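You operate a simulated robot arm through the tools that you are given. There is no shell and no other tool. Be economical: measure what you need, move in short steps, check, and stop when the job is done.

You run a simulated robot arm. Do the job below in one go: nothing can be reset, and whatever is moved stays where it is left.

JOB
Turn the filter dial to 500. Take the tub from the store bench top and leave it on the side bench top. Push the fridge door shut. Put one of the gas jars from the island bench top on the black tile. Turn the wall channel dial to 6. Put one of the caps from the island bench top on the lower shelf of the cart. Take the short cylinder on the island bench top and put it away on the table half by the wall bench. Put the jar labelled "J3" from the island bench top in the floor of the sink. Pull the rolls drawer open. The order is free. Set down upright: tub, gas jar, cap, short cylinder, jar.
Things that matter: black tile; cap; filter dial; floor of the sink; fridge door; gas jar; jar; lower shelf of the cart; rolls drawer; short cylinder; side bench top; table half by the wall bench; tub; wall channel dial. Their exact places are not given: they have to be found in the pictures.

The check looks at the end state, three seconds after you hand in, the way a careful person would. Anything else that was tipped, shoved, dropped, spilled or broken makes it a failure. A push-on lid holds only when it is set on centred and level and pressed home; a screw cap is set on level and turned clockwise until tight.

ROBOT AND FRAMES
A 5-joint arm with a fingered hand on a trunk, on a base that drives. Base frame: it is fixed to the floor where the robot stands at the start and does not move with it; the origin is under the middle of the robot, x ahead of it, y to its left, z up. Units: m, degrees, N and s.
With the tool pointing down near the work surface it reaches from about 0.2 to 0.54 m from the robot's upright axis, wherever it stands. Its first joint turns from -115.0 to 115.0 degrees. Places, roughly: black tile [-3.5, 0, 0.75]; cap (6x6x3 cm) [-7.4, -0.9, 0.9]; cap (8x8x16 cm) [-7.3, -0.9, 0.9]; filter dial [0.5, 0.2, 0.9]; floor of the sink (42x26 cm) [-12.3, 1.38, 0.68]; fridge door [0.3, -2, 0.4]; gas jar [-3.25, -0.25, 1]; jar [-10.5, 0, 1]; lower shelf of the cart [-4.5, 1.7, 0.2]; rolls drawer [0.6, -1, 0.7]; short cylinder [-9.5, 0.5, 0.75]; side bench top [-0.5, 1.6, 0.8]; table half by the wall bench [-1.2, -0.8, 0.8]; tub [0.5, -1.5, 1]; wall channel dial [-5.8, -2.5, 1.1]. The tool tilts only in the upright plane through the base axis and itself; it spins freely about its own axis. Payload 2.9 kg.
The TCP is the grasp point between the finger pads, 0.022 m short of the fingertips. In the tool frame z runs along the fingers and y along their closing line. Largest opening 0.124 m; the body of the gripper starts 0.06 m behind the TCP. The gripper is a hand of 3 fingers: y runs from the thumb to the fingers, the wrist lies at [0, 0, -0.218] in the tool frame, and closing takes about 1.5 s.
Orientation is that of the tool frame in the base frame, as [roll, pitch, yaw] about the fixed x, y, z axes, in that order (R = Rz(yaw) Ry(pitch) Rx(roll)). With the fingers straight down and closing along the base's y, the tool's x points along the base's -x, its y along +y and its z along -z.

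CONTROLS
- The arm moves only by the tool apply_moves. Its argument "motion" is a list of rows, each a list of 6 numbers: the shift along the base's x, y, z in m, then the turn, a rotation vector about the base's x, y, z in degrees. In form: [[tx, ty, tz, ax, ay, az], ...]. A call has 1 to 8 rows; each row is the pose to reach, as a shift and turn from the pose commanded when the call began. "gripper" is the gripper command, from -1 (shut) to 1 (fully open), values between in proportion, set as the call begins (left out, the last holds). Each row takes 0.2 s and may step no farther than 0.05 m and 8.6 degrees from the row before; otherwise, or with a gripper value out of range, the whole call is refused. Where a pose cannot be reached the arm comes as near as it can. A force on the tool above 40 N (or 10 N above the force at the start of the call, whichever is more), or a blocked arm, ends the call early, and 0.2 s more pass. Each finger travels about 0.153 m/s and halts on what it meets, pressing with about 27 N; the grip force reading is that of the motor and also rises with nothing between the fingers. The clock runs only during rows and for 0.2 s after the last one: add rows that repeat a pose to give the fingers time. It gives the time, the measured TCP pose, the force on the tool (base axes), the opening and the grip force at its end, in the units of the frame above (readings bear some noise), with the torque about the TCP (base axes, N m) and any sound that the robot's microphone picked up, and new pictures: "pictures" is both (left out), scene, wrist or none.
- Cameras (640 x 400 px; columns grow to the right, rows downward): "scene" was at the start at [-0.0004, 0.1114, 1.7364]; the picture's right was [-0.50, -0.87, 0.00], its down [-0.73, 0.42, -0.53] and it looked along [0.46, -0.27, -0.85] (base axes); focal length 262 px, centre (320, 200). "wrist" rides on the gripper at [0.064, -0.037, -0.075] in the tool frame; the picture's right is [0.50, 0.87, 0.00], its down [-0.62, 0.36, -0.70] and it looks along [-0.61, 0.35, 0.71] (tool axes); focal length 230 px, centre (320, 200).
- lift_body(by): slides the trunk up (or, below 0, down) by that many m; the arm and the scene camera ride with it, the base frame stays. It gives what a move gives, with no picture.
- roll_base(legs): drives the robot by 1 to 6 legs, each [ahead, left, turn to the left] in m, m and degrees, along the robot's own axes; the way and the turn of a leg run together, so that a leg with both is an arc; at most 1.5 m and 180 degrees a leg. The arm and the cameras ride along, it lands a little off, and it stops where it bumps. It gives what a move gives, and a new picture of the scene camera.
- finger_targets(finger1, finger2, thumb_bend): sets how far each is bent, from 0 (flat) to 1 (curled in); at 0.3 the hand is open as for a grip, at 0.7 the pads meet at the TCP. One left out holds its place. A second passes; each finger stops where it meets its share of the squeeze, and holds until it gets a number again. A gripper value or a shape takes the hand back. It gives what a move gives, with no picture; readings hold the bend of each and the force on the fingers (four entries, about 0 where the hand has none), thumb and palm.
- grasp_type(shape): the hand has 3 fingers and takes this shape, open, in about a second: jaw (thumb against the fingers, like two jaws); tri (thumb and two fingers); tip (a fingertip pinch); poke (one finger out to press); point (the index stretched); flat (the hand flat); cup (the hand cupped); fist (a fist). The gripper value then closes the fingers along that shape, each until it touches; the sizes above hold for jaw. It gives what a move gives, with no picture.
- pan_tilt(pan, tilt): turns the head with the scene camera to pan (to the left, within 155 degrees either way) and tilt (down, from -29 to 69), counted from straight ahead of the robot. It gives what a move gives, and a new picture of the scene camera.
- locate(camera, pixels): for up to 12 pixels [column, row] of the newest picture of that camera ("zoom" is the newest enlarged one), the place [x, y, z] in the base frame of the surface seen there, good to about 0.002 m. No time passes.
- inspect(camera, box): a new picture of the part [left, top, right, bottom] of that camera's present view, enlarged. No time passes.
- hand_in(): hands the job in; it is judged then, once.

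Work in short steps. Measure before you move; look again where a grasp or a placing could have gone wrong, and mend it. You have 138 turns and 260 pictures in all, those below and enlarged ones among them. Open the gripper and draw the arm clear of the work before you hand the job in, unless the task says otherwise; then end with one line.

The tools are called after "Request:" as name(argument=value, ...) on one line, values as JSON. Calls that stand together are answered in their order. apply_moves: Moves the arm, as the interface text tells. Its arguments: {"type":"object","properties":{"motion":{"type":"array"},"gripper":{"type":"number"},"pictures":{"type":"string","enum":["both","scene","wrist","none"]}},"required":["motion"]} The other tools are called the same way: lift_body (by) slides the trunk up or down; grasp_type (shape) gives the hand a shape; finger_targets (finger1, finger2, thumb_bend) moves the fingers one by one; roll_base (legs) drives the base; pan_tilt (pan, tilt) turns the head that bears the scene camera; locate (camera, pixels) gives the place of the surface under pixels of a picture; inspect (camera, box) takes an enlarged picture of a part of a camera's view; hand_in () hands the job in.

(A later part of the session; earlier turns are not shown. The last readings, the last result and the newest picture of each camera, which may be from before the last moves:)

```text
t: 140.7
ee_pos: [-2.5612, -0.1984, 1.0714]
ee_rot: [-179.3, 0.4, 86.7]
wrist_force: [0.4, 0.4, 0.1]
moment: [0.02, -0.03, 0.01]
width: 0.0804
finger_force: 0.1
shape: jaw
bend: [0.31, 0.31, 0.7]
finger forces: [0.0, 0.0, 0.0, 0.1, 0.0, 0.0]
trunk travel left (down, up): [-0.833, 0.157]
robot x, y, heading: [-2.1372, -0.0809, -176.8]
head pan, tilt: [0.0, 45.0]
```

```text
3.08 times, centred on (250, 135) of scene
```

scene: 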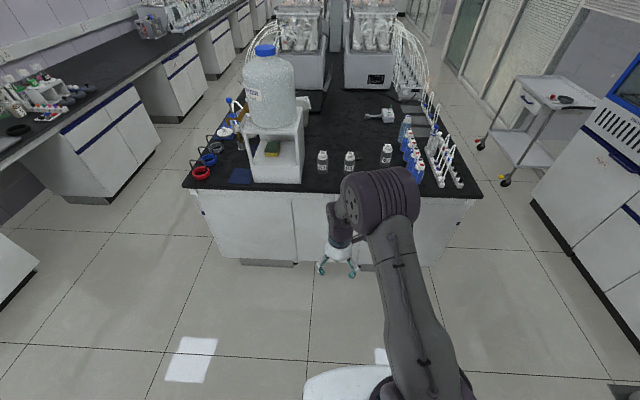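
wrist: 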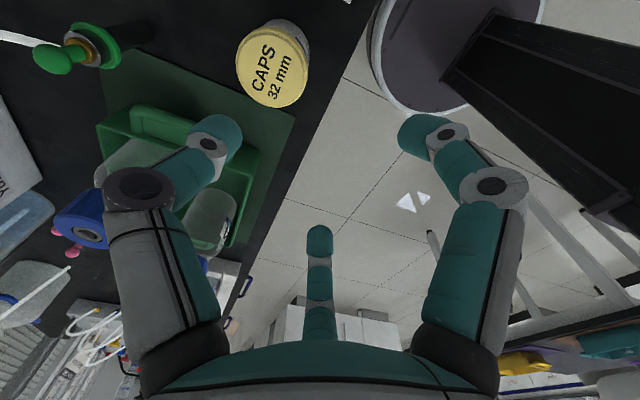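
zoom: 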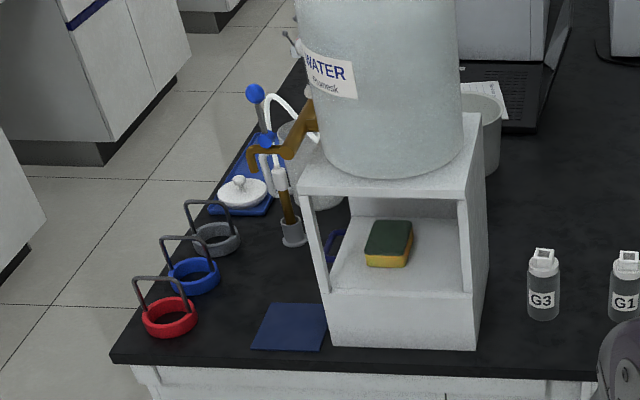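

A black tile lies behind G1 (zoom (225,265)). I measure.

Request:
inspect(camera="scene", box=[310, 125, 410, 185])

Request:
locate(camera="scene", pixels=[[365, 153], [370, 153], [364, 157], [349, 154], [350, 170], [322, 154], [387, 147], [387, 161], [340, 188], [415, 180], [435, 130], [304, 170]])

```text
6.40 times, centred on (360, 155) of scene
```

zoom: 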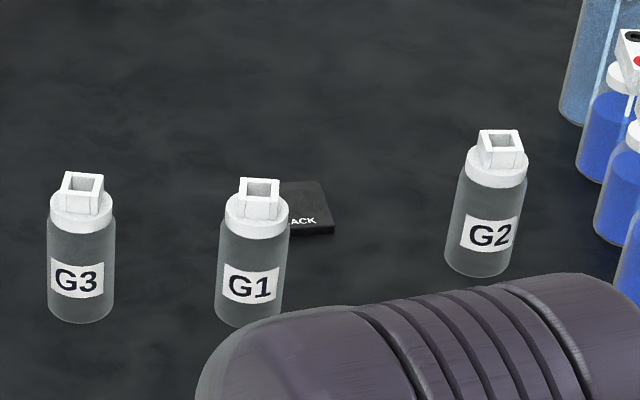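

```text
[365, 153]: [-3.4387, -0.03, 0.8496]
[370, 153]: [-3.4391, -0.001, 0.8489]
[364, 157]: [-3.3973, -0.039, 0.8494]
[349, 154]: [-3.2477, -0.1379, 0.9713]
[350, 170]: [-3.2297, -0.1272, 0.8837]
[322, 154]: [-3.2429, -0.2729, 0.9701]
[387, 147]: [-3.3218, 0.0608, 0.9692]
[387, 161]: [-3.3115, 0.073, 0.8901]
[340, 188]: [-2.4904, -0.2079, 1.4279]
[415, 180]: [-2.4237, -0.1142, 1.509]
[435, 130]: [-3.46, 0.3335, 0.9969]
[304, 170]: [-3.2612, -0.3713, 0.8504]
```

Request:
roll_base(legs=[[0, 0, -3.3], [0.55, 0.0, 0]])

Request:
inspect(camera="scene", box=[250, 120, 450, 260])

```text
t: 144.4
ee_pos: [-3.1449, -0.1609, 1.0718]
ee_rot: [-179.2, 0.3, 82.5]
wrist_force: [-0.2, 0.6, 0.1]
moment: [0.03, 0.02, -0.02]
width: 0.0802
finger_force: 0.0
shape: jaw
bend: [0.31, 0.31, 0.7]
finger forces: [0.1, 0.0, 0.1, 0.1, 0.0, 0.0]
trunk travel left (down, up): [-0.833, 0.157]
robot x, y, heading: [-2.7148, -0.0727, 178.6]
head pan, tilt: [0.0, 45.0]
```

scene: 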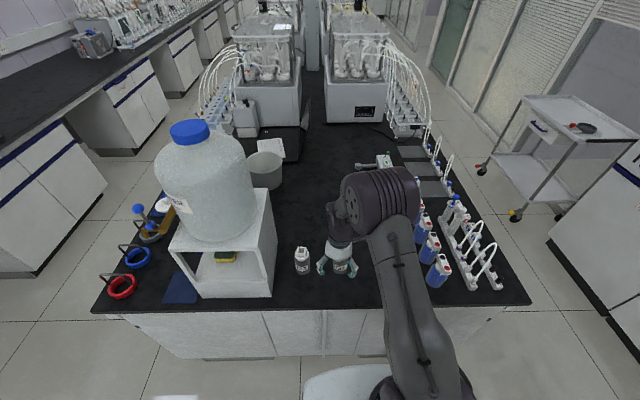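

```text
2.86 times, centred on (350, 190) of scene
```

zoom: 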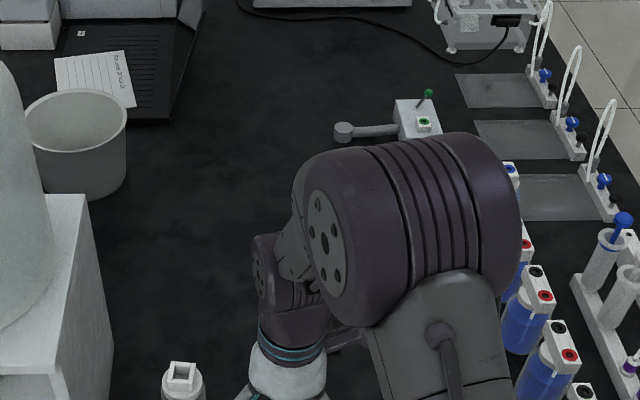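

The arm hides the tile. I swing it to +y a bit and take both views.

Request:
apply_moves(motion=[[0.0, 0.05, 0.03, 0, 0, 0], [0.0, 0.1, 0.05, 0, 0, 0], [0.02, 0.15, 0.05, 0, 0, 0], [0.04, 0.19, 0.05, 0, 0, 0], [0.08, 0.22, 0.05, 0, 0, 0], [0.12, 0.25, 0.05, 0, 0, 0]])

Request:
inspect(camera="scene", box=[270, 150, 430, 290])

```text
refused: row 1 steps farther than a row can; nothing moved
```

```text
2.86 times, centred on (350, 220) of scene
```

zoom: 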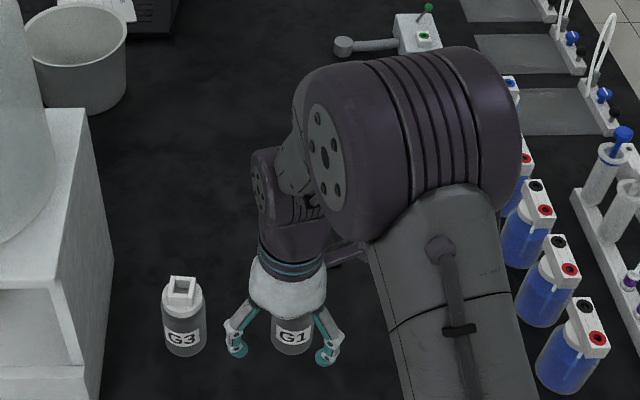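

Request:
apply_moves(motion=[[0.0, 0.04, 0.02, 0, 0, 0], [0.0, 0.08, 0.04, 0, 0, 0], [0.02, 0.12, 0.05, 0, 0, 0], [0.04, 0.16, 0.05, 0, 0, 0], [0.07, 0.2, 0.05, 0, 0, 0], [0.1, 0.24, 0.05, 0, 0, 0], [0.13, 0.27, 0.05, 0, 0, 0], [0.13, 0.27, 0.05, 0, 0, 0]])

Request:
inspect(camera="scene", box=[270, 150, 430, 290])

```text
t: 146.2
ee_pos: [-3.0433, -0.0734, 1.1267]
ee_rot: [-179.3, 0.1, 82.3]
wrist_force: [0.5, 0.8, -0.6]
moment: [-0.01, -0.01, -0.02]
width: 0.0804
finger_force: 0.2
shape: jaw
bend: [0.31, 0.31, 0.7]
finger forces: [0.1, 0.0, 0.0, 0.0, 0.0, 0.0]
out of reach, approached as far as the arm can: row 3, 4, 5, 6, 7, 8
trunk travel left (down, up): [-0.833, 0.157]
robot x, y, heading: [-2.7188, -0.0744, 179.0]
head pan, tilt: [0.0, 45.0]
```

scene: 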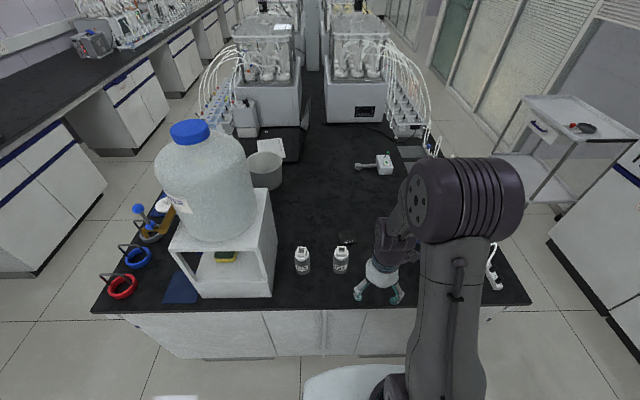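
wrist: 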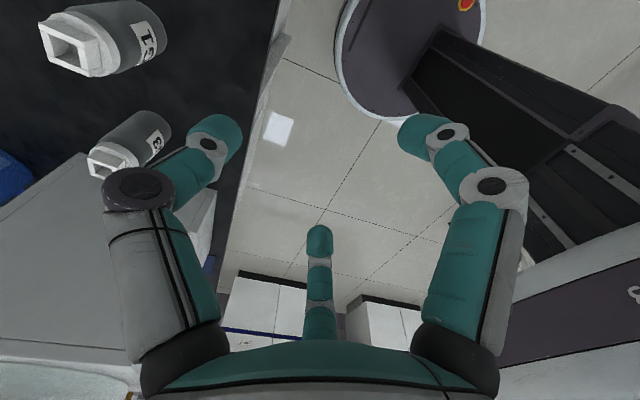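

```text
2.86 times, centred on (350, 220) of scene
```

zoom: 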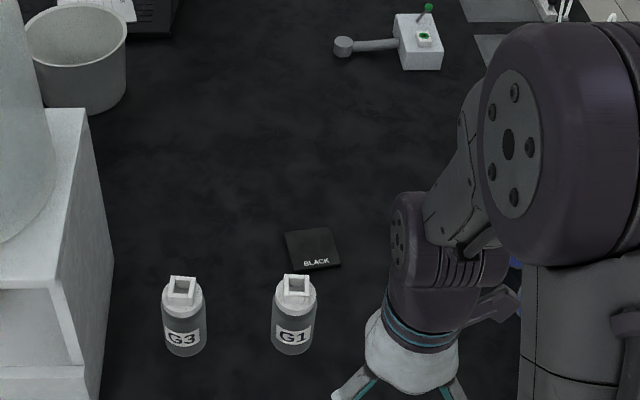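

Request:
locate(camera="zoom", pixels=[[312, 250], [286, 233], [333, 229], [340, 262], [294, 272], [298, 290], [297, 278], [293, 345], [182, 292], [183, 345], [210, 250]])

```text
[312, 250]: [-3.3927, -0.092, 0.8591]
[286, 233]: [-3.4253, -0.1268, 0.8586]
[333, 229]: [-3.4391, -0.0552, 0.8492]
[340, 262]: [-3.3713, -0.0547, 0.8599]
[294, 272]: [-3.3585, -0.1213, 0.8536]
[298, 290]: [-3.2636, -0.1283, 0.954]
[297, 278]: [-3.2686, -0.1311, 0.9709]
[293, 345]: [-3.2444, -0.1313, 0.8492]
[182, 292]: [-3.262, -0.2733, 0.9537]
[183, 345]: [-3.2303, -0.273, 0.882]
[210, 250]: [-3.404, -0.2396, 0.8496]
```

Tile centre (−3.398,−0.092), top z 0.859; G1 at (−3.262,−0.130). I check how far the base front is from the island.

Request:
locate(camera="scene", pixels=[[345, 364], [345, 380], [310, 380], [300, 312], [320, 350]])

```text
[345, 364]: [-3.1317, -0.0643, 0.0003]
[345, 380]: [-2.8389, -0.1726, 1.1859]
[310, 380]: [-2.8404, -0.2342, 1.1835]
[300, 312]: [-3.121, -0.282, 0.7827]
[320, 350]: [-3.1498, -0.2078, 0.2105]
```

Request:
roll_base(legs=[[0.12, 0, 0]])

```text
t: 147.5
ee_pos: [-3.1682, -0.0704, 1.1259]
ee_rot: [-179.2, 0.1, 82.3]
wrist_force: [0.1, 0.2, 0.4]
moment: [0.0, -0.02, 0.01]
width: 0.0805
finger_force: 0.0
shape: jaw
bend: [0.31, 0.31, 0.7]
finger forces: [0.1, 0.1, 0.0, 0.0, 0.1, 0.1]
trunk travel left (down, up): [-0.833, 0.157]
robot x, y, heading: [-2.8386, -0.0739, 178.7]
head pan, tilt: [0.0, 45.0]
```

scene: 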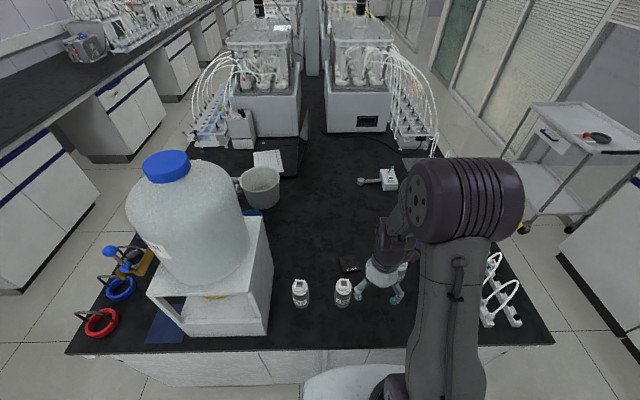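

No bump. I move above G1 and check in the wrist view.

Request:
apply_moves(motion=[[-0.03, -0.02, 0, 0, 0, 0], [-0.06, -0.04, 0, 0, 0, 0], [-0.094, -0.06, -0.02, 0, 0, 0], [-0.094, -0.06, -0.06, 0, 0, 0], [-0.094, -0.06, -0.09, 0, 0, 0], [-0.094, -0.06, -0.09, 0, 0, 0]], gripper=0.2)

```text
t: 148.9
ee_pos: [-3.2642, -0.1317, 1.0369]
ee_rot: [-179.3, 0.3, 82.2]
wrist_force: [0.2, 0.7, -0.2]
moment: [0.01, -0.01, 0.01]
width: 0.0752
finger_force: 0.1
shape: jaw
bend: [0.32, 0.32, 0.7]
finger forces: [0.0, 0.0, 0.1, 0.0, 0.0, 0.1]
trunk travel left (down, up): [-0.833, 0.157]
robot x, y, heading: [-2.8422, -0.0727, 178.9]
head pan, tilt: [0.0, 45.0]
```

scene: 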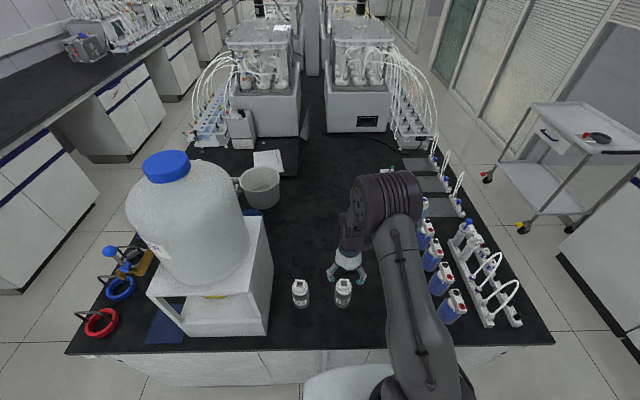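
wrist: 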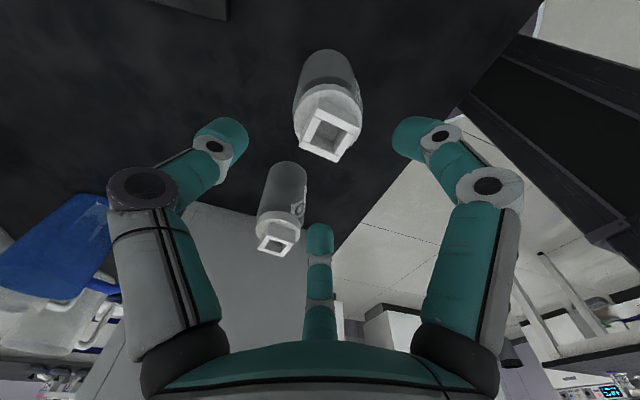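

I shift 5 mm and descend onto G1, then grip.

Request:
apply_moves(motion=[[0.002, 0.005, -0.03, 0, 0, 0], [0.002, 0.005, -0.06, 0, 0, 0], [0.002, 0.005, -0.09, 0, 0, 0], [0.002, 0.005, -0.12, 0, 0, 0], [0.002, 0.005, -0.139, 0, 0, 0], [0.002, 0.005, -0.139, 0, 0, 0]], pictures="wrist")

Request:
apply_moves(motion=[[0, 0, 0, 0, 0, 0], [0, 0, 0, 0, 0, 0], [0, 0, 0, 0, 0, 0], [0, 0, 0, 0, 0, 0], [0, 0, 0, 0, 0, 0]], gripper=-1, pictures="wrist")

```text
t: 150.1
ee_pos: [-3.264, -0.1254, 0.9065]
ee_rot: [-178.7, 0.3, 82.4]
wrist_force: [1.9, -4.0, 25.4]
moment: [0.09, -0.06, -0.05]
width: 0.0749
finger_force: 0.0
shape: jaw
bend: [0.32, 0.32, 0.7]
finger forces: [0.0, 1.8, 0.0, 0.0, 0.1, 25.2]
trunk travel left (down, up): [-0.833, 0.157]
robot x, y, heading: [-2.8427, -0.0714, 178.7]
head pan, tilt: [0.0, 45.0]
stopped in row 5: the force on the tool passed its limit at 68 N (the readings are from after the stop); the commanded pose is now the measured one
```

wrist: 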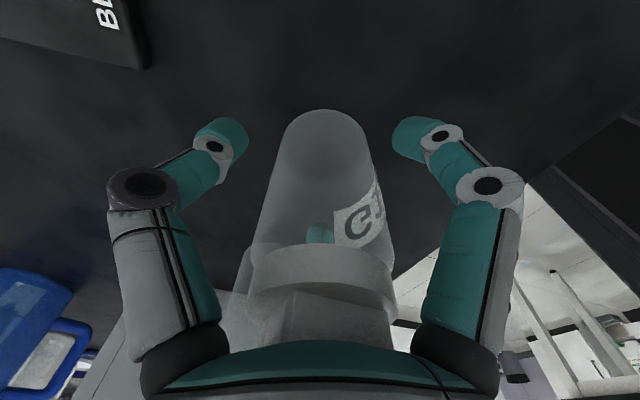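

```text
t: 151.3
ee_pos: [-3.2611, -0.1243, 0.9063]
ee_rot: [-178.6, 0.4, 82.5]
wrist_force: [-4.4, -2.1, 37.3]
moment: [0.46, 0.18, 0.04]
width: 0.0444
finger_force: 27.1
shape: jaw
bend: [0.77, 0.35, 0.7]
finger forces: [25.6, 27.1, 0.0, 0.1, 25.3, 36.3]
trunk travel left (down, up): [-0.833, 0.157]
robot x, y, heading: [-2.8429, -0.071, 178.9]
head pan, tilt: [0.0, 45.0]
```

wrist: 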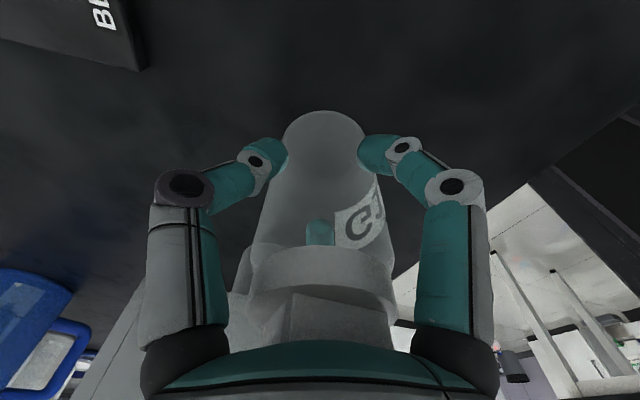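

The palm touched the jar top (stopped by force), but the jar is firmly held. I lift and carry toward the tile.

Request:
apply_moves(motion=[[0, 0, 0.02, 0, 0, 0], [0, 0, 0.05, 0, 0, 0], [0, 0, 0.09, 0, 0, 0], [-0.04, 0.01, 0.09, 0, 0, 0], [-0.08, 0.02, 0.09, 0, 0, 0], [-0.11, 0.028, 0.09, 0, 0, 0], [-0.137, 0.032, 0.09, 0, 0, 0], [-0.137, 0.032, 0.09, 0, 0, 0]])

```text
t: 153.1
ee_pos: [-3.4008, -0.0932, 0.9934]
ee_rot: [-178.9, 0.1, 82.4]
wrist_force: [0.9, 0.4, -1.5]
moment: [0.0, 0.04, 0.0]
width: 0.0441
finger_force: 26.5
shape: jaw
bend: [0.77, 0.35, 0.7]
finger forces: [23.5, 28.8, 0.0, 0.0, 23.8, 11.1]
trunk travel left (down, up): [-0.833, 0.157]
robot x, y, heading: [-2.842, -0.0729, 178.7]
head pan, tilt: [0.0, 45.0]
```

scene: 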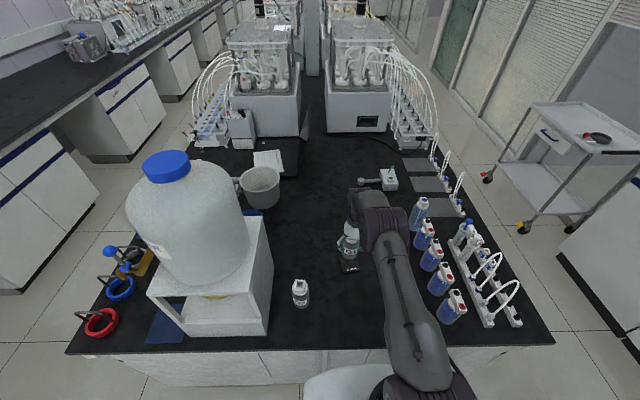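
wrist: 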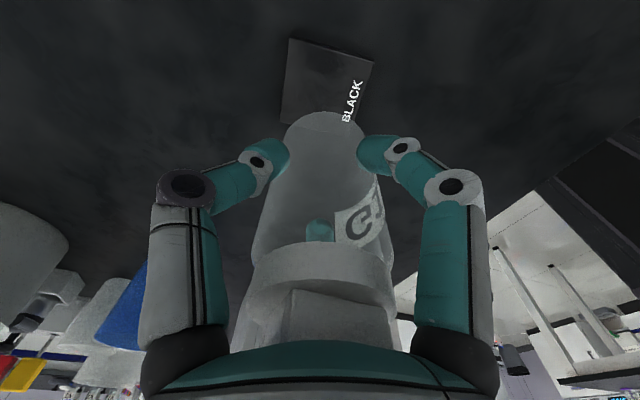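

Reach works. I verify the tile's place from the wrist view.

Request:
locate(camera="wrist", pixels=[[291, 40], [371, 64], [350, 122], [284, 115], [320, 80], [325, 180]])

```text
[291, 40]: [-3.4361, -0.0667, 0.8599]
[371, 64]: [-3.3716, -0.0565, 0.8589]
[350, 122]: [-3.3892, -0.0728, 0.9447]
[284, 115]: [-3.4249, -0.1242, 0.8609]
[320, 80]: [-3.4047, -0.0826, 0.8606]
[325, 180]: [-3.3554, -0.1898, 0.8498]
```

Tile centre (−3.398,−0.093) agrees. I lower the last 7.6 cm and release.

Request:
apply_moves(motion=[[0.002, 0, -0.03, 0, 0, 0], [0.002, 0, -0.055, 0, 0, 0], [0.002, 0, -0.068, 0, 0, 0], [0.002, 0, -0.073, 0, 0, 0], [0.002, 0, -0.077, 0, 0, 0], [0.002, 0, -0.077, 0, 0, 0]], pictures="scene")

Request:
inspect(camera="scene", box=[300, 200, 410, 300])

```text
t: 154.5
ee_pos: [-3.3998, -0.0928, 0.9165]
ee_rot: [-178.8, 0.2, 82.5]
wrist_force: [0.1, 0.8, 1.7]
moment: [0.07, 0.06, -0.04]
width: 0.0437
finger_force: 27.0
shape: jaw
bend: [0.77, 0.35, 0.7]
finger forces: [23.9, 29.0, 0.0, 0.1, 24.5, 12.6]
trunk travel left (down, up): [-0.833, 0.157]
robot x, y, heading: [-2.8395, -0.0711, 178.9]
head pan, tilt: [0.0, 45.0]
```

scene: 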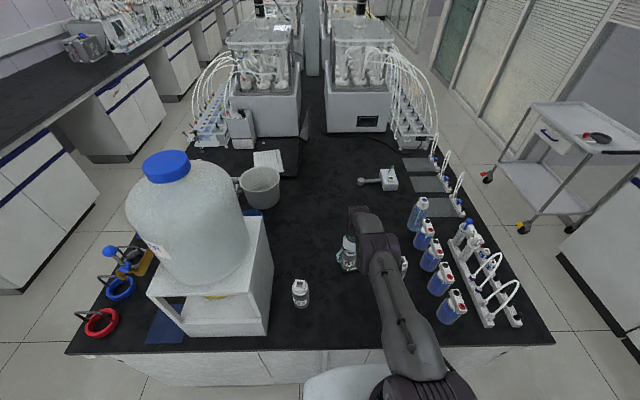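

```text
4.00 times, centred on (355, 250) of scene
```

zoom: 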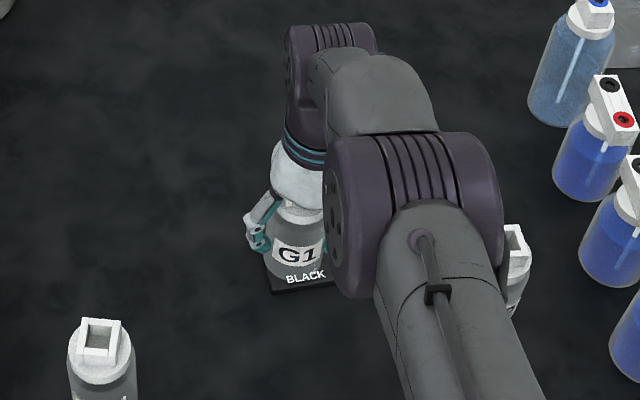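

The jar is resting on the tile. I release and rise.

Request:
apply_moves(motion=[[0, 0, 0, 0, 0, 0], [0, 0, 0, 0, 0, 0], [0, 0, 0.0, 0, 0, 0], [0, 0, 0.02, 0, 0, 0], [0, 0, 0.05, 0, 0, 0], [0, 0, 0.09, 0, 0, 0], [0, 0, 0.13, 0, 0, 0], [0.03, 0, 0.16, 0, 0, 0]], gripper=0.2)

Request:
inspect(camera="scene", box=[300, 200, 410, 300])

```text
t: 156.3
ee_pos: [-3.3661, -0.0936, 1.0782]
ee_rot: [-178.8, 0.3, 82.4]
wrist_force: [0.4, 0.3, 0.5]
moment: [0.01, 0.03, 0.01]
width: 0.074
finger_force: 0.1
shape: jaw
bend: [0.32, 0.32, 0.7]
finger forces: [0.0, 0.1, 0.1, 0.1, 0.0, 0.0]
trunk travel left (down, up): [-0.833, 0.157]
robot x, y, heading: [-2.8433, -0.0733, 178.9]
head pan, tilt: [0.0, 45.0]
```

scene: 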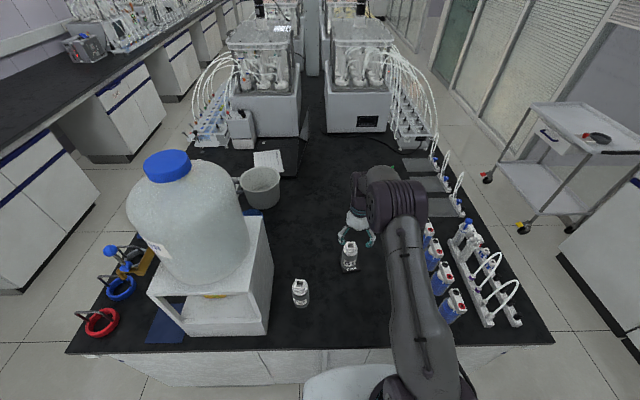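
wrist: 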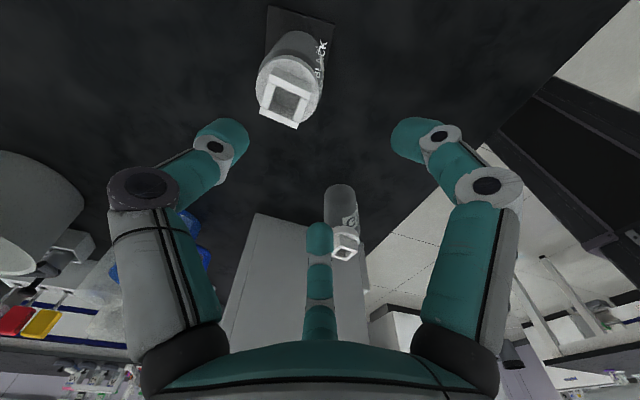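

```text
4.00 times, centred on (355, 250) of scene
```

zoom: 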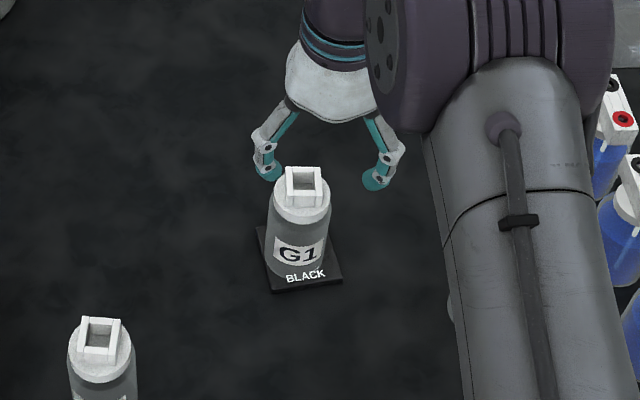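

G1 stands on the black tile. Now back off and go round to the −y aisle for the wall dial.

Request:
roll_base(legs=[[-0.45, 0, 1], [0, 1.4, 0]])

Request:
pan_tilt(pan=15, tilt=25)

Request:
locate(camera="scene", pixels=[[100, 300], [200, 250], [250, 220], [400, 250], [450, 300], [360, 230], [300, 250], [320, 300]])

```text
t: 165.6
ee_pos: [-2.9118, -1.4746, 1.0763]
ee_rot: [-178.9, 0.2, 82.2]
wrist_force: [-0.2, -0.8, 0.6]
moment: [0.0, 0.03, -0.03]
width: 0.0741
finger_force: 0.0
shape: jaw
bend: [0.32, 0.32, 0.7]
finger forces: [0.0, 0.1, 0.0, 0.0, 0.1, 0.0]
trunk travel left (down, up): [-0.833, 0.157]
robot x, y, heading: [-2.3849, -1.4568, 178.6]
head pan, tilt: [0.0, 45.0]
```

scene: 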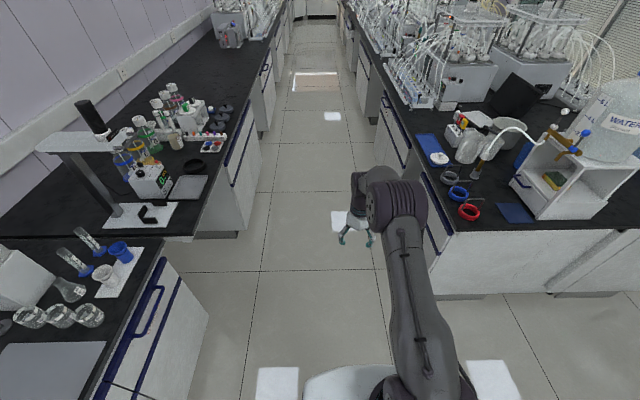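

```text
t: 166.4
ee_pos: [-2.9117, -1.474, 1.0757]
ee_rot: [-179.0, 0.2, 82.4]
wrist_force: [0.5, 0.2, -0.3]
moment: [-0.06, -0.01, -0.04]
width: 0.0738
finger_force: 0.0
shape: jaw
bend: [0.32, 0.32, 0.7]
finger forces: [0.0, 0.1, 0.0, 0.0, 0.1, 0.0]
trunk travel left (down, up): [-0.833, 0.157]
robot x, y, heading: [-2.3858, -1.4556, 178.8]
head pan, tilt: [15.0, 25.0]
```

scene: 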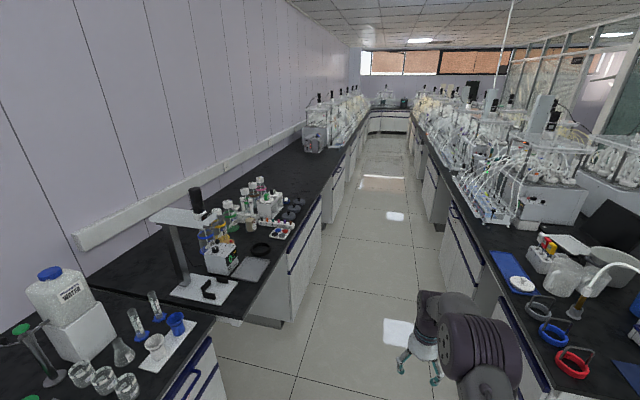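

```text
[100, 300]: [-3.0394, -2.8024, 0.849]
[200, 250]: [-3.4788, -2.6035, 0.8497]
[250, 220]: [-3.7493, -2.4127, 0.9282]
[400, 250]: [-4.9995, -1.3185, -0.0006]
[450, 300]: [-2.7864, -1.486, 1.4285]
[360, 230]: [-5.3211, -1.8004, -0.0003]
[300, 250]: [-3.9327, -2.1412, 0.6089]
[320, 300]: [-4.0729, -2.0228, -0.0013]
```

Aisle centre y≈−1.55. I drive 3.3 m ahead and turn left to face the wall bench.

Request:
roll_base(legs=[[1.5, 0.1, 1.2], [1.5, 0, 0], [0.3, 0, 0], [0, 0, 90]])

Request:
pan_tilt(pan=0, tilt=30)

```text
refused: leg 1 is longer than a leg can be; nothing moved
```

```text
t: 167.2
ee_pos: [-2.9125, -1.4749, 1.0756]
ee_rot: [-178.9, 0.2, 82.3]
wrist_force: [-0.9, -0.8, -0.9]
moment: [0.02, 0.02, 0.02]
width: 0.074
finger_force: 0.1
shape: jaw
bend: [0.32, 0.32, 0.7]
finger forces: [0.0, 0.0, 0.0, 0.1, 0.0, 0.1]
trunk travel left (down, up): [-0.833, 0.157]
robot x, y, heading: [-2.3846, -1.4557, 178.8]
head pan, tilt: [0.0, 30.0]
```

scene: 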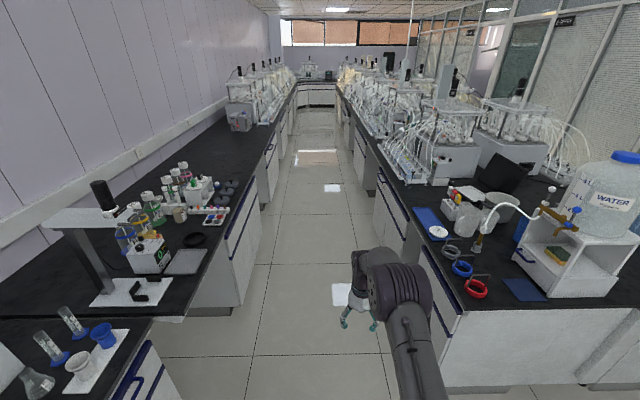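

The leg was slightly too long; I shorten it.

Request:
roll_base(legs=[[1.4, 0.1, 1.2], [1.45, 0, 0], [0.4, 0, 0], [0, 0, 90]])

```text
t: 186.8
ee_pos: [-5.6436, -1.9322, 1.0768]
ee_rot: [-178.9, 0.1, 167.5]
wrist_force: [0.4, -0.1, 0.2]
moment: [0.02, 0.01, 0.02]
width: 0.0741
finger_force: 0.0
shape: jaw
bend: [0.32, 0.32, 0.7]
finger forces: [0.0, 0.0, 0.0, 0.1, 0.1, 0.1]
trunk travel left (down, up): [-0.833, 0.157]
robot x, y, heading: [-5.6159, -1.4062, -95.9]
head pan, tilt: [0.0, 30.0]
```

scene: 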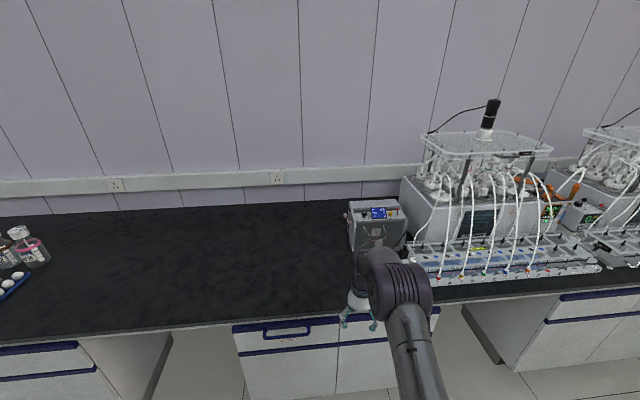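

Request:
inspect(camera="scene", box=[330, 180, 430, 270])

Request:
inspect(camera="scene", box=[400, 130, 630, 300])

```text
4.44 times, centred on (380, 225) of scene
```

zoom: 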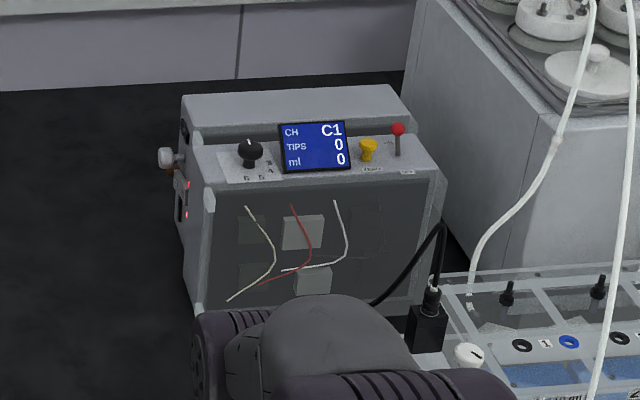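

```text
2.35 times, centred on (515, 215) of scene
```

zoom: 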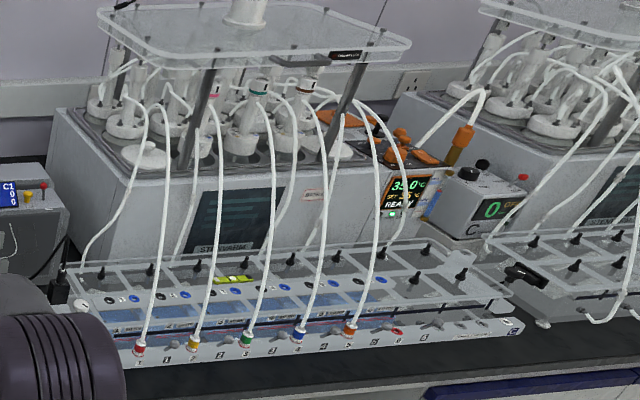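

The counter box with display "CH C1" has the knob with numbers. I locate it and magnify.

Request:
inspect(camera="scene", box=[362, 195, 402, 225])

Request:
locate(camera="zoom", pixels=[[320, 200], [100, 200], [160, 250], [60, 260], [480, 350]])

```text
13.33 times, centred on (382, 210) of scene
```

zoom: 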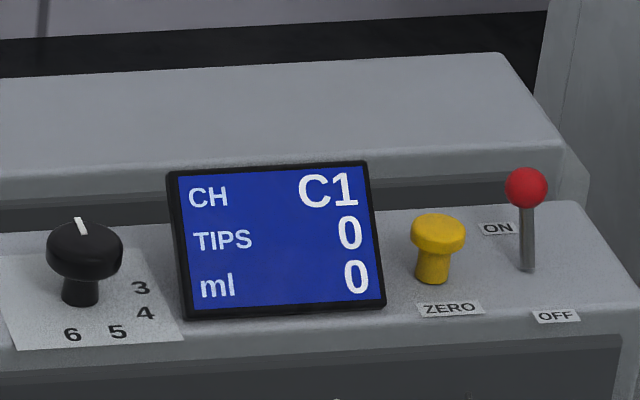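

```text
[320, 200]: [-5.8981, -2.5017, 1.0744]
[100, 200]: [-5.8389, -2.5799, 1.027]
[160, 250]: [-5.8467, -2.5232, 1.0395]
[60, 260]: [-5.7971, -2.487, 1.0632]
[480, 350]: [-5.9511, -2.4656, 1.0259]
```

Request:
locate(camera="zoom", pixels=[[80, 226], [84, 236], [50, 245], [122, 245], [84, 262], [82, 300], [140, 288], [145, 312], [118, 332], [72, 335], [20, 270], [180, 340]])

Request:
locate(camera="scene", pixels=[[250, 318], [320, 310], [300, 370], [200, 300], [440, 295]])

```text
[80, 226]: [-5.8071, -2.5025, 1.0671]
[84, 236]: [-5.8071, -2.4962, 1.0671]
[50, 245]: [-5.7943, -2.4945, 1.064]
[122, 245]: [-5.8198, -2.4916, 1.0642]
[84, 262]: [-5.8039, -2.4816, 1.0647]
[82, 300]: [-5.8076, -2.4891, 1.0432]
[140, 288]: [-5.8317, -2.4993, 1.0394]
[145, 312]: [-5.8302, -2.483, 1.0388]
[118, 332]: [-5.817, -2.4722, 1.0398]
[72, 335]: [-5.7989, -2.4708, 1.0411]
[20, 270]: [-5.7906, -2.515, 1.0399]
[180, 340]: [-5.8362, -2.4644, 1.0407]
```

```text
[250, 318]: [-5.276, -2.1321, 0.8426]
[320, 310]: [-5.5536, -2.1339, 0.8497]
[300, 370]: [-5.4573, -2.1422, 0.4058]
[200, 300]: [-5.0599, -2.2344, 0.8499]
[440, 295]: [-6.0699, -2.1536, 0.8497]
```

Knob centre ≈(−5.807,−2.493), cap top z 1.067, panel 1.040; labels are ~40° apart so C1→C6 is 200° clockwise from above. I raise the trunk and drive up to the bench.

Request:
lift_body(by=0.13)

Request:
roll_base(legs=[[0, 0, 5.9], [0, -0.19, 0], [0.455, 0, 0]])

```text
t: 188.3
ee_pos: [-5.6451, -1.9318, 1.205]
ee_rot: [-178.9, 0.2, 167.5]
wrist_force: [-0.9, 0.1, 0.1]
moment: [0.01, 0.01, 0.01]
width: 0.0737
finger_force: 0.1
shape: jaw
bend: [0.32, 0.32, 0.7]
finger forces: [0.0, 0.1, 0.0, 0.1, 0.0, 0.0]
trunk travel left (down, up): [-0.963, 0.027]
robot x, y, heading: [-5.619, -1.4075, -96.0]
head pan, tilt: [0.0, 30.0]
```

```text
t: 192.8
ee_pos: [-5.7834, -2.3933, 1.2056]
ee_rot: [-178.8, 0.2, 172.7]
wrist_force: [0.8, 0.4, 0.6]
moment: [0.03, 0.02, 0.0]
width: 0.0738
finger_force: 0.1
shape: jaw
bend: [0.32, 0.32, 0.7]
finger forces: [0.0, 0.0, 0.0, 0.0, 0.0, 0.1]
trunk travel left (down, up): [-0.963, 0.027]
robot x, y, heading: [-5.8055, -1.8671, -90.7]
head pan, tilt: [0.0, 30.0]
```

scene: 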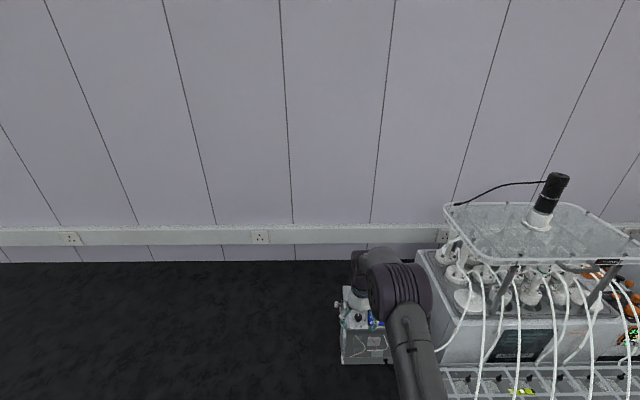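

I move above the knob, spinning −43° so no finger faces the display when opening/closing.

Request:
apply_moves(motion=[[0, -0.03, 0, 0, 0, -7.5], [-0.005, -0.06, 0, 0, 0, -15], [-0.012, -0.08, 0, 0, 0, -22.5], [-0.02, -0.09, -0.01, 0, 0, -30], [-0.024, -0.1, -0.03, 0, 0, -37], [-0.024, -0.1, -0.05, 0, 0, -43], [-0.024, -0.1, -0.05, 0, 0, -43]], gripper=-0.3)

Request:
inspect(camera="wrist", box=[230, 50, 410, 190])

```text
t: 194.4
ee_pos: [-5.806, -2.4532, 1.164]
ee_rot: [-179.4, 0.7, 129.6]
wrist_force: [-0.2, -0.4, 0.4]
moment: [-0.02, 0.01, -0.01]
width: 0.0438
finger_force: 0.0
shape: jaw
bend: [0.77, 0.77, 0.7]
finger forces: [0.1, 0.0, 0.1, 0.0, 0.1, 0.0]
out of reach, approached as far as the arm can: row 3, 4, 5, 6, 7
trunk travel left (down, up): [-0.963, 0.027]
robot x, y, heading: [-5.8089, -1.8644, -90.6]
head pan, tilt: [0.0, 30.0]
```

scene: 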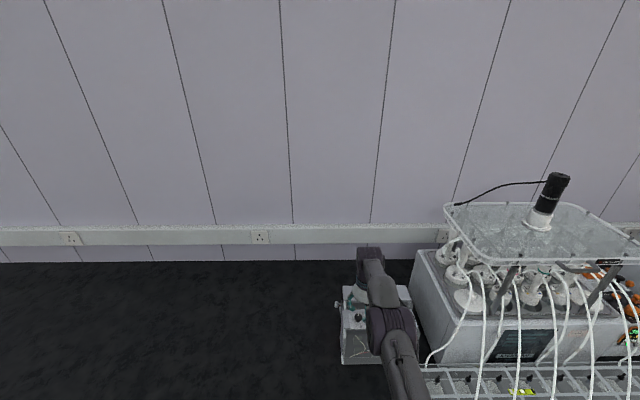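
wrist: 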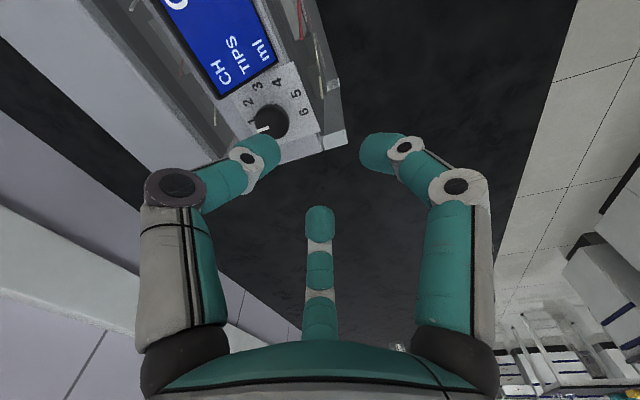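

```text
2.86 times, centred on (320, 120) of wrist
```

zoom: 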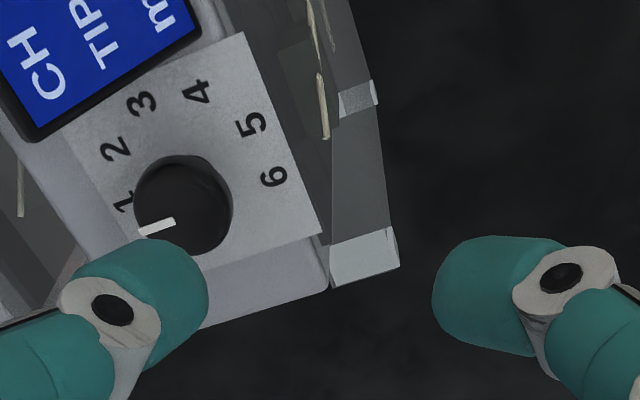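

Labels 1–6 clearly visible. I measure the knob and labels from this view.

Request:
locate(camera="zoom", pixels=[[196, 212], [142, 230], [172, 220], [125, 202], [115, 150], [142, 104], [196, 92], [248, 124], [272, 176], [230, 205], [150, 180], [50, 130]])

```text
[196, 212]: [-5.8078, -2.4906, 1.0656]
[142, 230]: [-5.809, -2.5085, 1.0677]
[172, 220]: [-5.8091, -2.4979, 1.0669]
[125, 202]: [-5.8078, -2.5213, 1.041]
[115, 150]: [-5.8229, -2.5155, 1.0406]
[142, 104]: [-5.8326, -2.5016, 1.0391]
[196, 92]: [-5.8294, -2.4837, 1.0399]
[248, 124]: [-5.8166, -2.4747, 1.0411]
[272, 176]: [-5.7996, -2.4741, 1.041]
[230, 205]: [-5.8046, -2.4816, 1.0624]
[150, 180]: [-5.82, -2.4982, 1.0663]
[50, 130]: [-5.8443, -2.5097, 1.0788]
```

Total turn to 6 is 199–200° clockwise. I edge 4 cm closer and lower the trunk 5 cm to improve reach.

Request:
roll_base(legs=[[0.04, 0, 0.6]])

Request:
lift_body(by=-0.05)

Request:
apply_moves(motion=[[0, 0, 0, 0, 0, 0], [0, 0, 0, 0, 0, 0]])

```text
t: 195.2
ee_pos: [-5.8051, -2.4691, 1.1646]
ee_rot: [-179.5, 0.6, 130.2]
wrist_force: [0.4, 0.0, 0.0]
moment: [-0.02, -0.03, 0.04]
width: 0.0437
finger_force: 0.1
shape: jaw
bend: [0.77, 0.77, 0.7]
finger forces: [0.0, 0.0, 0.1, 0.0, 0.0, 0.0]
trunk travel left (down, up): [-0.963, 0.027]
robot x, y, heading: [-5.8081, -1.881, -90.2]
head pan, tilt: [0.0, 30.0]
stopped in leg 1: the robot was blocked; the commanded pose is now the measured one
```

scene: 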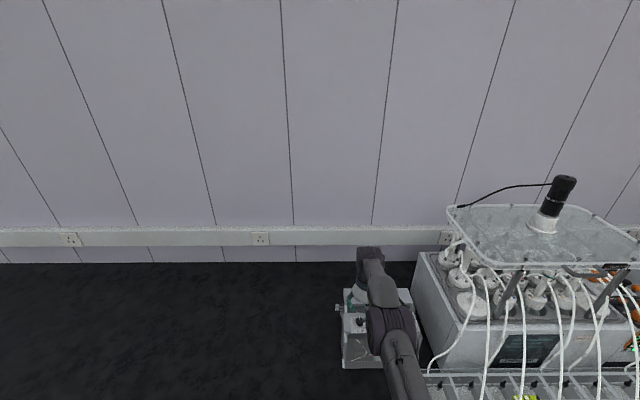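

```text
t: 196.1
ee_pos: [-5.8043, -2.4673, 1.1162]
ee_rot: [-179.4, 0.6, 130.1]
wrist_force: [1.5, -0.2, -0.7]
moment: [-0.02, 0.04, -0.02]
width: 0.0433
finger_force: 0.0
shape: jaw
bend: [0.77, 0.77, 0.7]
finger forces: [0.1, 0.0, 0.0, 0.1, 0.0, 0.0]
trunk travel left (down, up): [-0.913, 0.077]
robot x, y, heading: [-5.8084, -1.8807, -90.5]
head pan, tilt: [0.0, 30.0]
```

```text
t: 196.7
ee_pos: [-5.8053, -2.4678, 1.1155]
ee_rot: [-179.4, 0.7, 130.2]
wrist_force: [-0.2, -0.9, 0.2]
moment: [-0.04, -0.01, 0.03]
width: 0.0434
finger_force: 0.1
shape: jaw
bend: [0.77, 0.77, 0.7]
finger forces: [0.0, 0.1, 0.0, 0.2, 0.1, 0.0]
trunk travel left (down, up): [-0.913, 0.077]
robot x, y, heading: [-5.8087, -1.8802, -90.3]
head pan, tilt: [0.0, 30.0]
```

scene: 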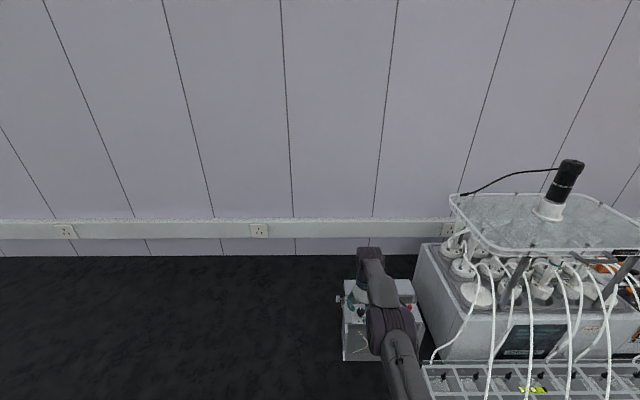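
wrist: 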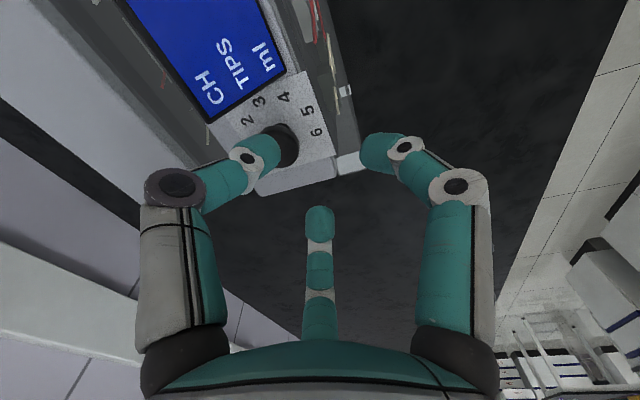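

Base limit reached; 27 mm more needed. I try extending the arm.

Request:
apply_moves(motion=[[-0.001, -0.01, 0.0, 0, 0, 0], [-0.002, -0.02, 0, 0, 0, 0], [-0.002, -0.027, 0, 0, 0, 0], [-0.002, -0.027, 0, 0, 0, 0]], pictures="wrist")

```text
t: 197.7
ee_pos: [-5.8043, -2.4676, 1.1157]
ee_rot: [-179.5, 0.7, 130.1]
wrist_force: [-0.6, 0.0, 0.3]
moment: [-0.01, -0.03, 0.02]
width: 0.0435
finger_force: 0.0
shape: jaw
bend: [0.77, 0.77, 0.7]
finger forces: [0.0, 0.1, 0.1, 0.1, 0.0, 0.0]
out of reach, approached as far as the arm can: row 1, 2, 3, 4
trunk travel left (down, up): [-0.913, 0.077]
robot x, y, heading: [-5.8102, -1.8824, -90.5]
head pan, tilt: [0.0, 30.0]
```

wrist: 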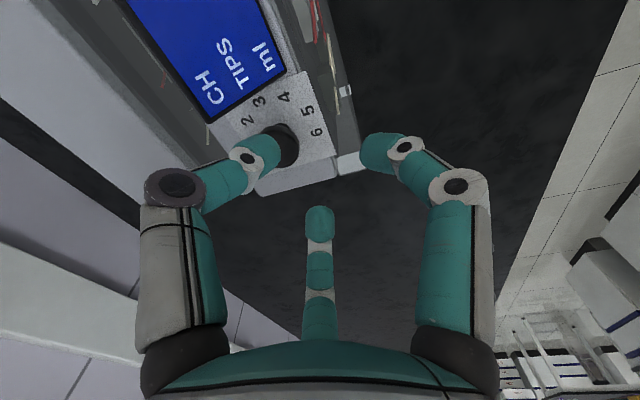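

At max straight reach. I tilt the tool 8° outward to gain the last centimetres.

Request:
apply_moves(motion=[[0, -0.01, 0.0, -4, 0, 0], [-0.002, -0.027, 0, -8, 0, 0], [-0.002, -0.027, 0, -8, 0, 0]], pictures="wrist")

Request:
inspect(camera="wrist", box=[230, 90, 410, 230])

```text
t: 198.5
ee_pos: [-5.8047, -2.4955, 1.1125]
ee_rot: [-174.2, 6.8, 130.4]
wrist_force: [-0.3, -0.2, 0.3]
moment: [-0.01, -0.02, -0.01]
width: 0.0436
finger_force: 0.1
shape: jaw
bend: [0.77, 0.77, 0.7]
finger forces: [0.0, 0.1, 0.0, 0.0, 0.0, 0.0]
trunk travel left (down, up): [-0.913, 0.077]
robot x, y, heading: [-5.8056, -1.8809, -90.3]
head pan, tilt: [0.0, 30.0]
```

wrist: 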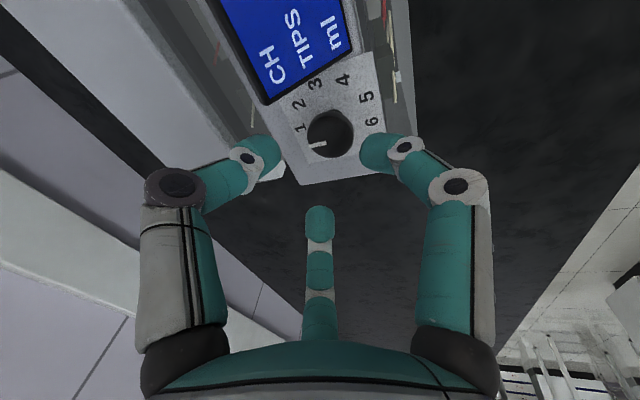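

```text
2.86 times, centred on (320, 160) of wrist
```

zoom: 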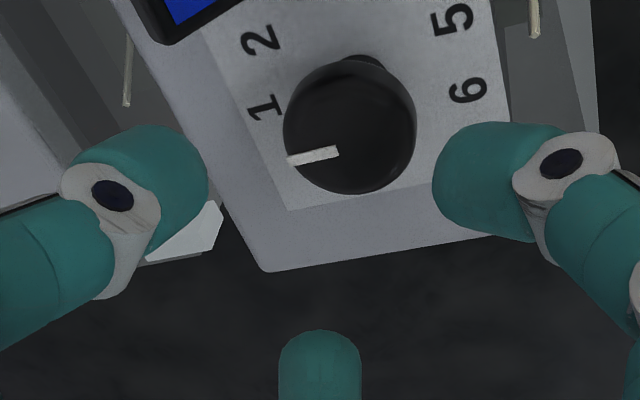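

Good. I descend vertically to TCP z≈1.068.

Request:
apply_moves(motion=[[-0.002, 0, -0.012, 0, 0, 0], [-0.002, 0, -0.024, 0, 0, 0], [-0.002, 0, -0.036, 0, 0, 0], [-0.002, 0, -0.044, 0, 0, 0], [-0.002, 0, -0.044, 0, 0, 0]], pictures="wrist")

Request:
inspect(camera="wrist", box=[230, 110, 410, 250])

```text
t: 199.7
ee_pos: [-5.8065, -2.4916, 1.0706]
ee_rot: [-174.1, 6.8, 130.6]
wrist_force: [11.3, -5.2, 10.8]
moment: [-0.13, 0.5, 0.43]
width: 0.0424
finger_force: 0.1
shape: jaw
bend: [0.77, 0.77, 0.7]
finger forces: [0.1, 0.0, 0.1, 0.0, 14.9, 0.0]
out of reach, approached as far as the arm can: row 3, 4, 5
trunk travel left (down, up): [-0.913, 0.077]
robot x, y, heading: [-5.8062, -1.8826, -90.3]
head pan, tilt: [0.0, 30.0]
```

wrist: 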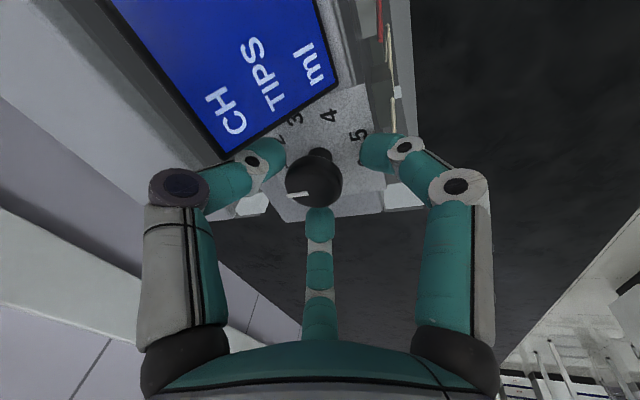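

```text
2.86 times, centred on (320, 180) of wrist
```

zoom: 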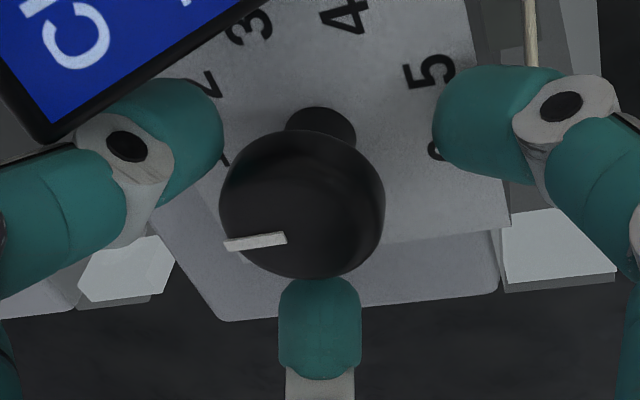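

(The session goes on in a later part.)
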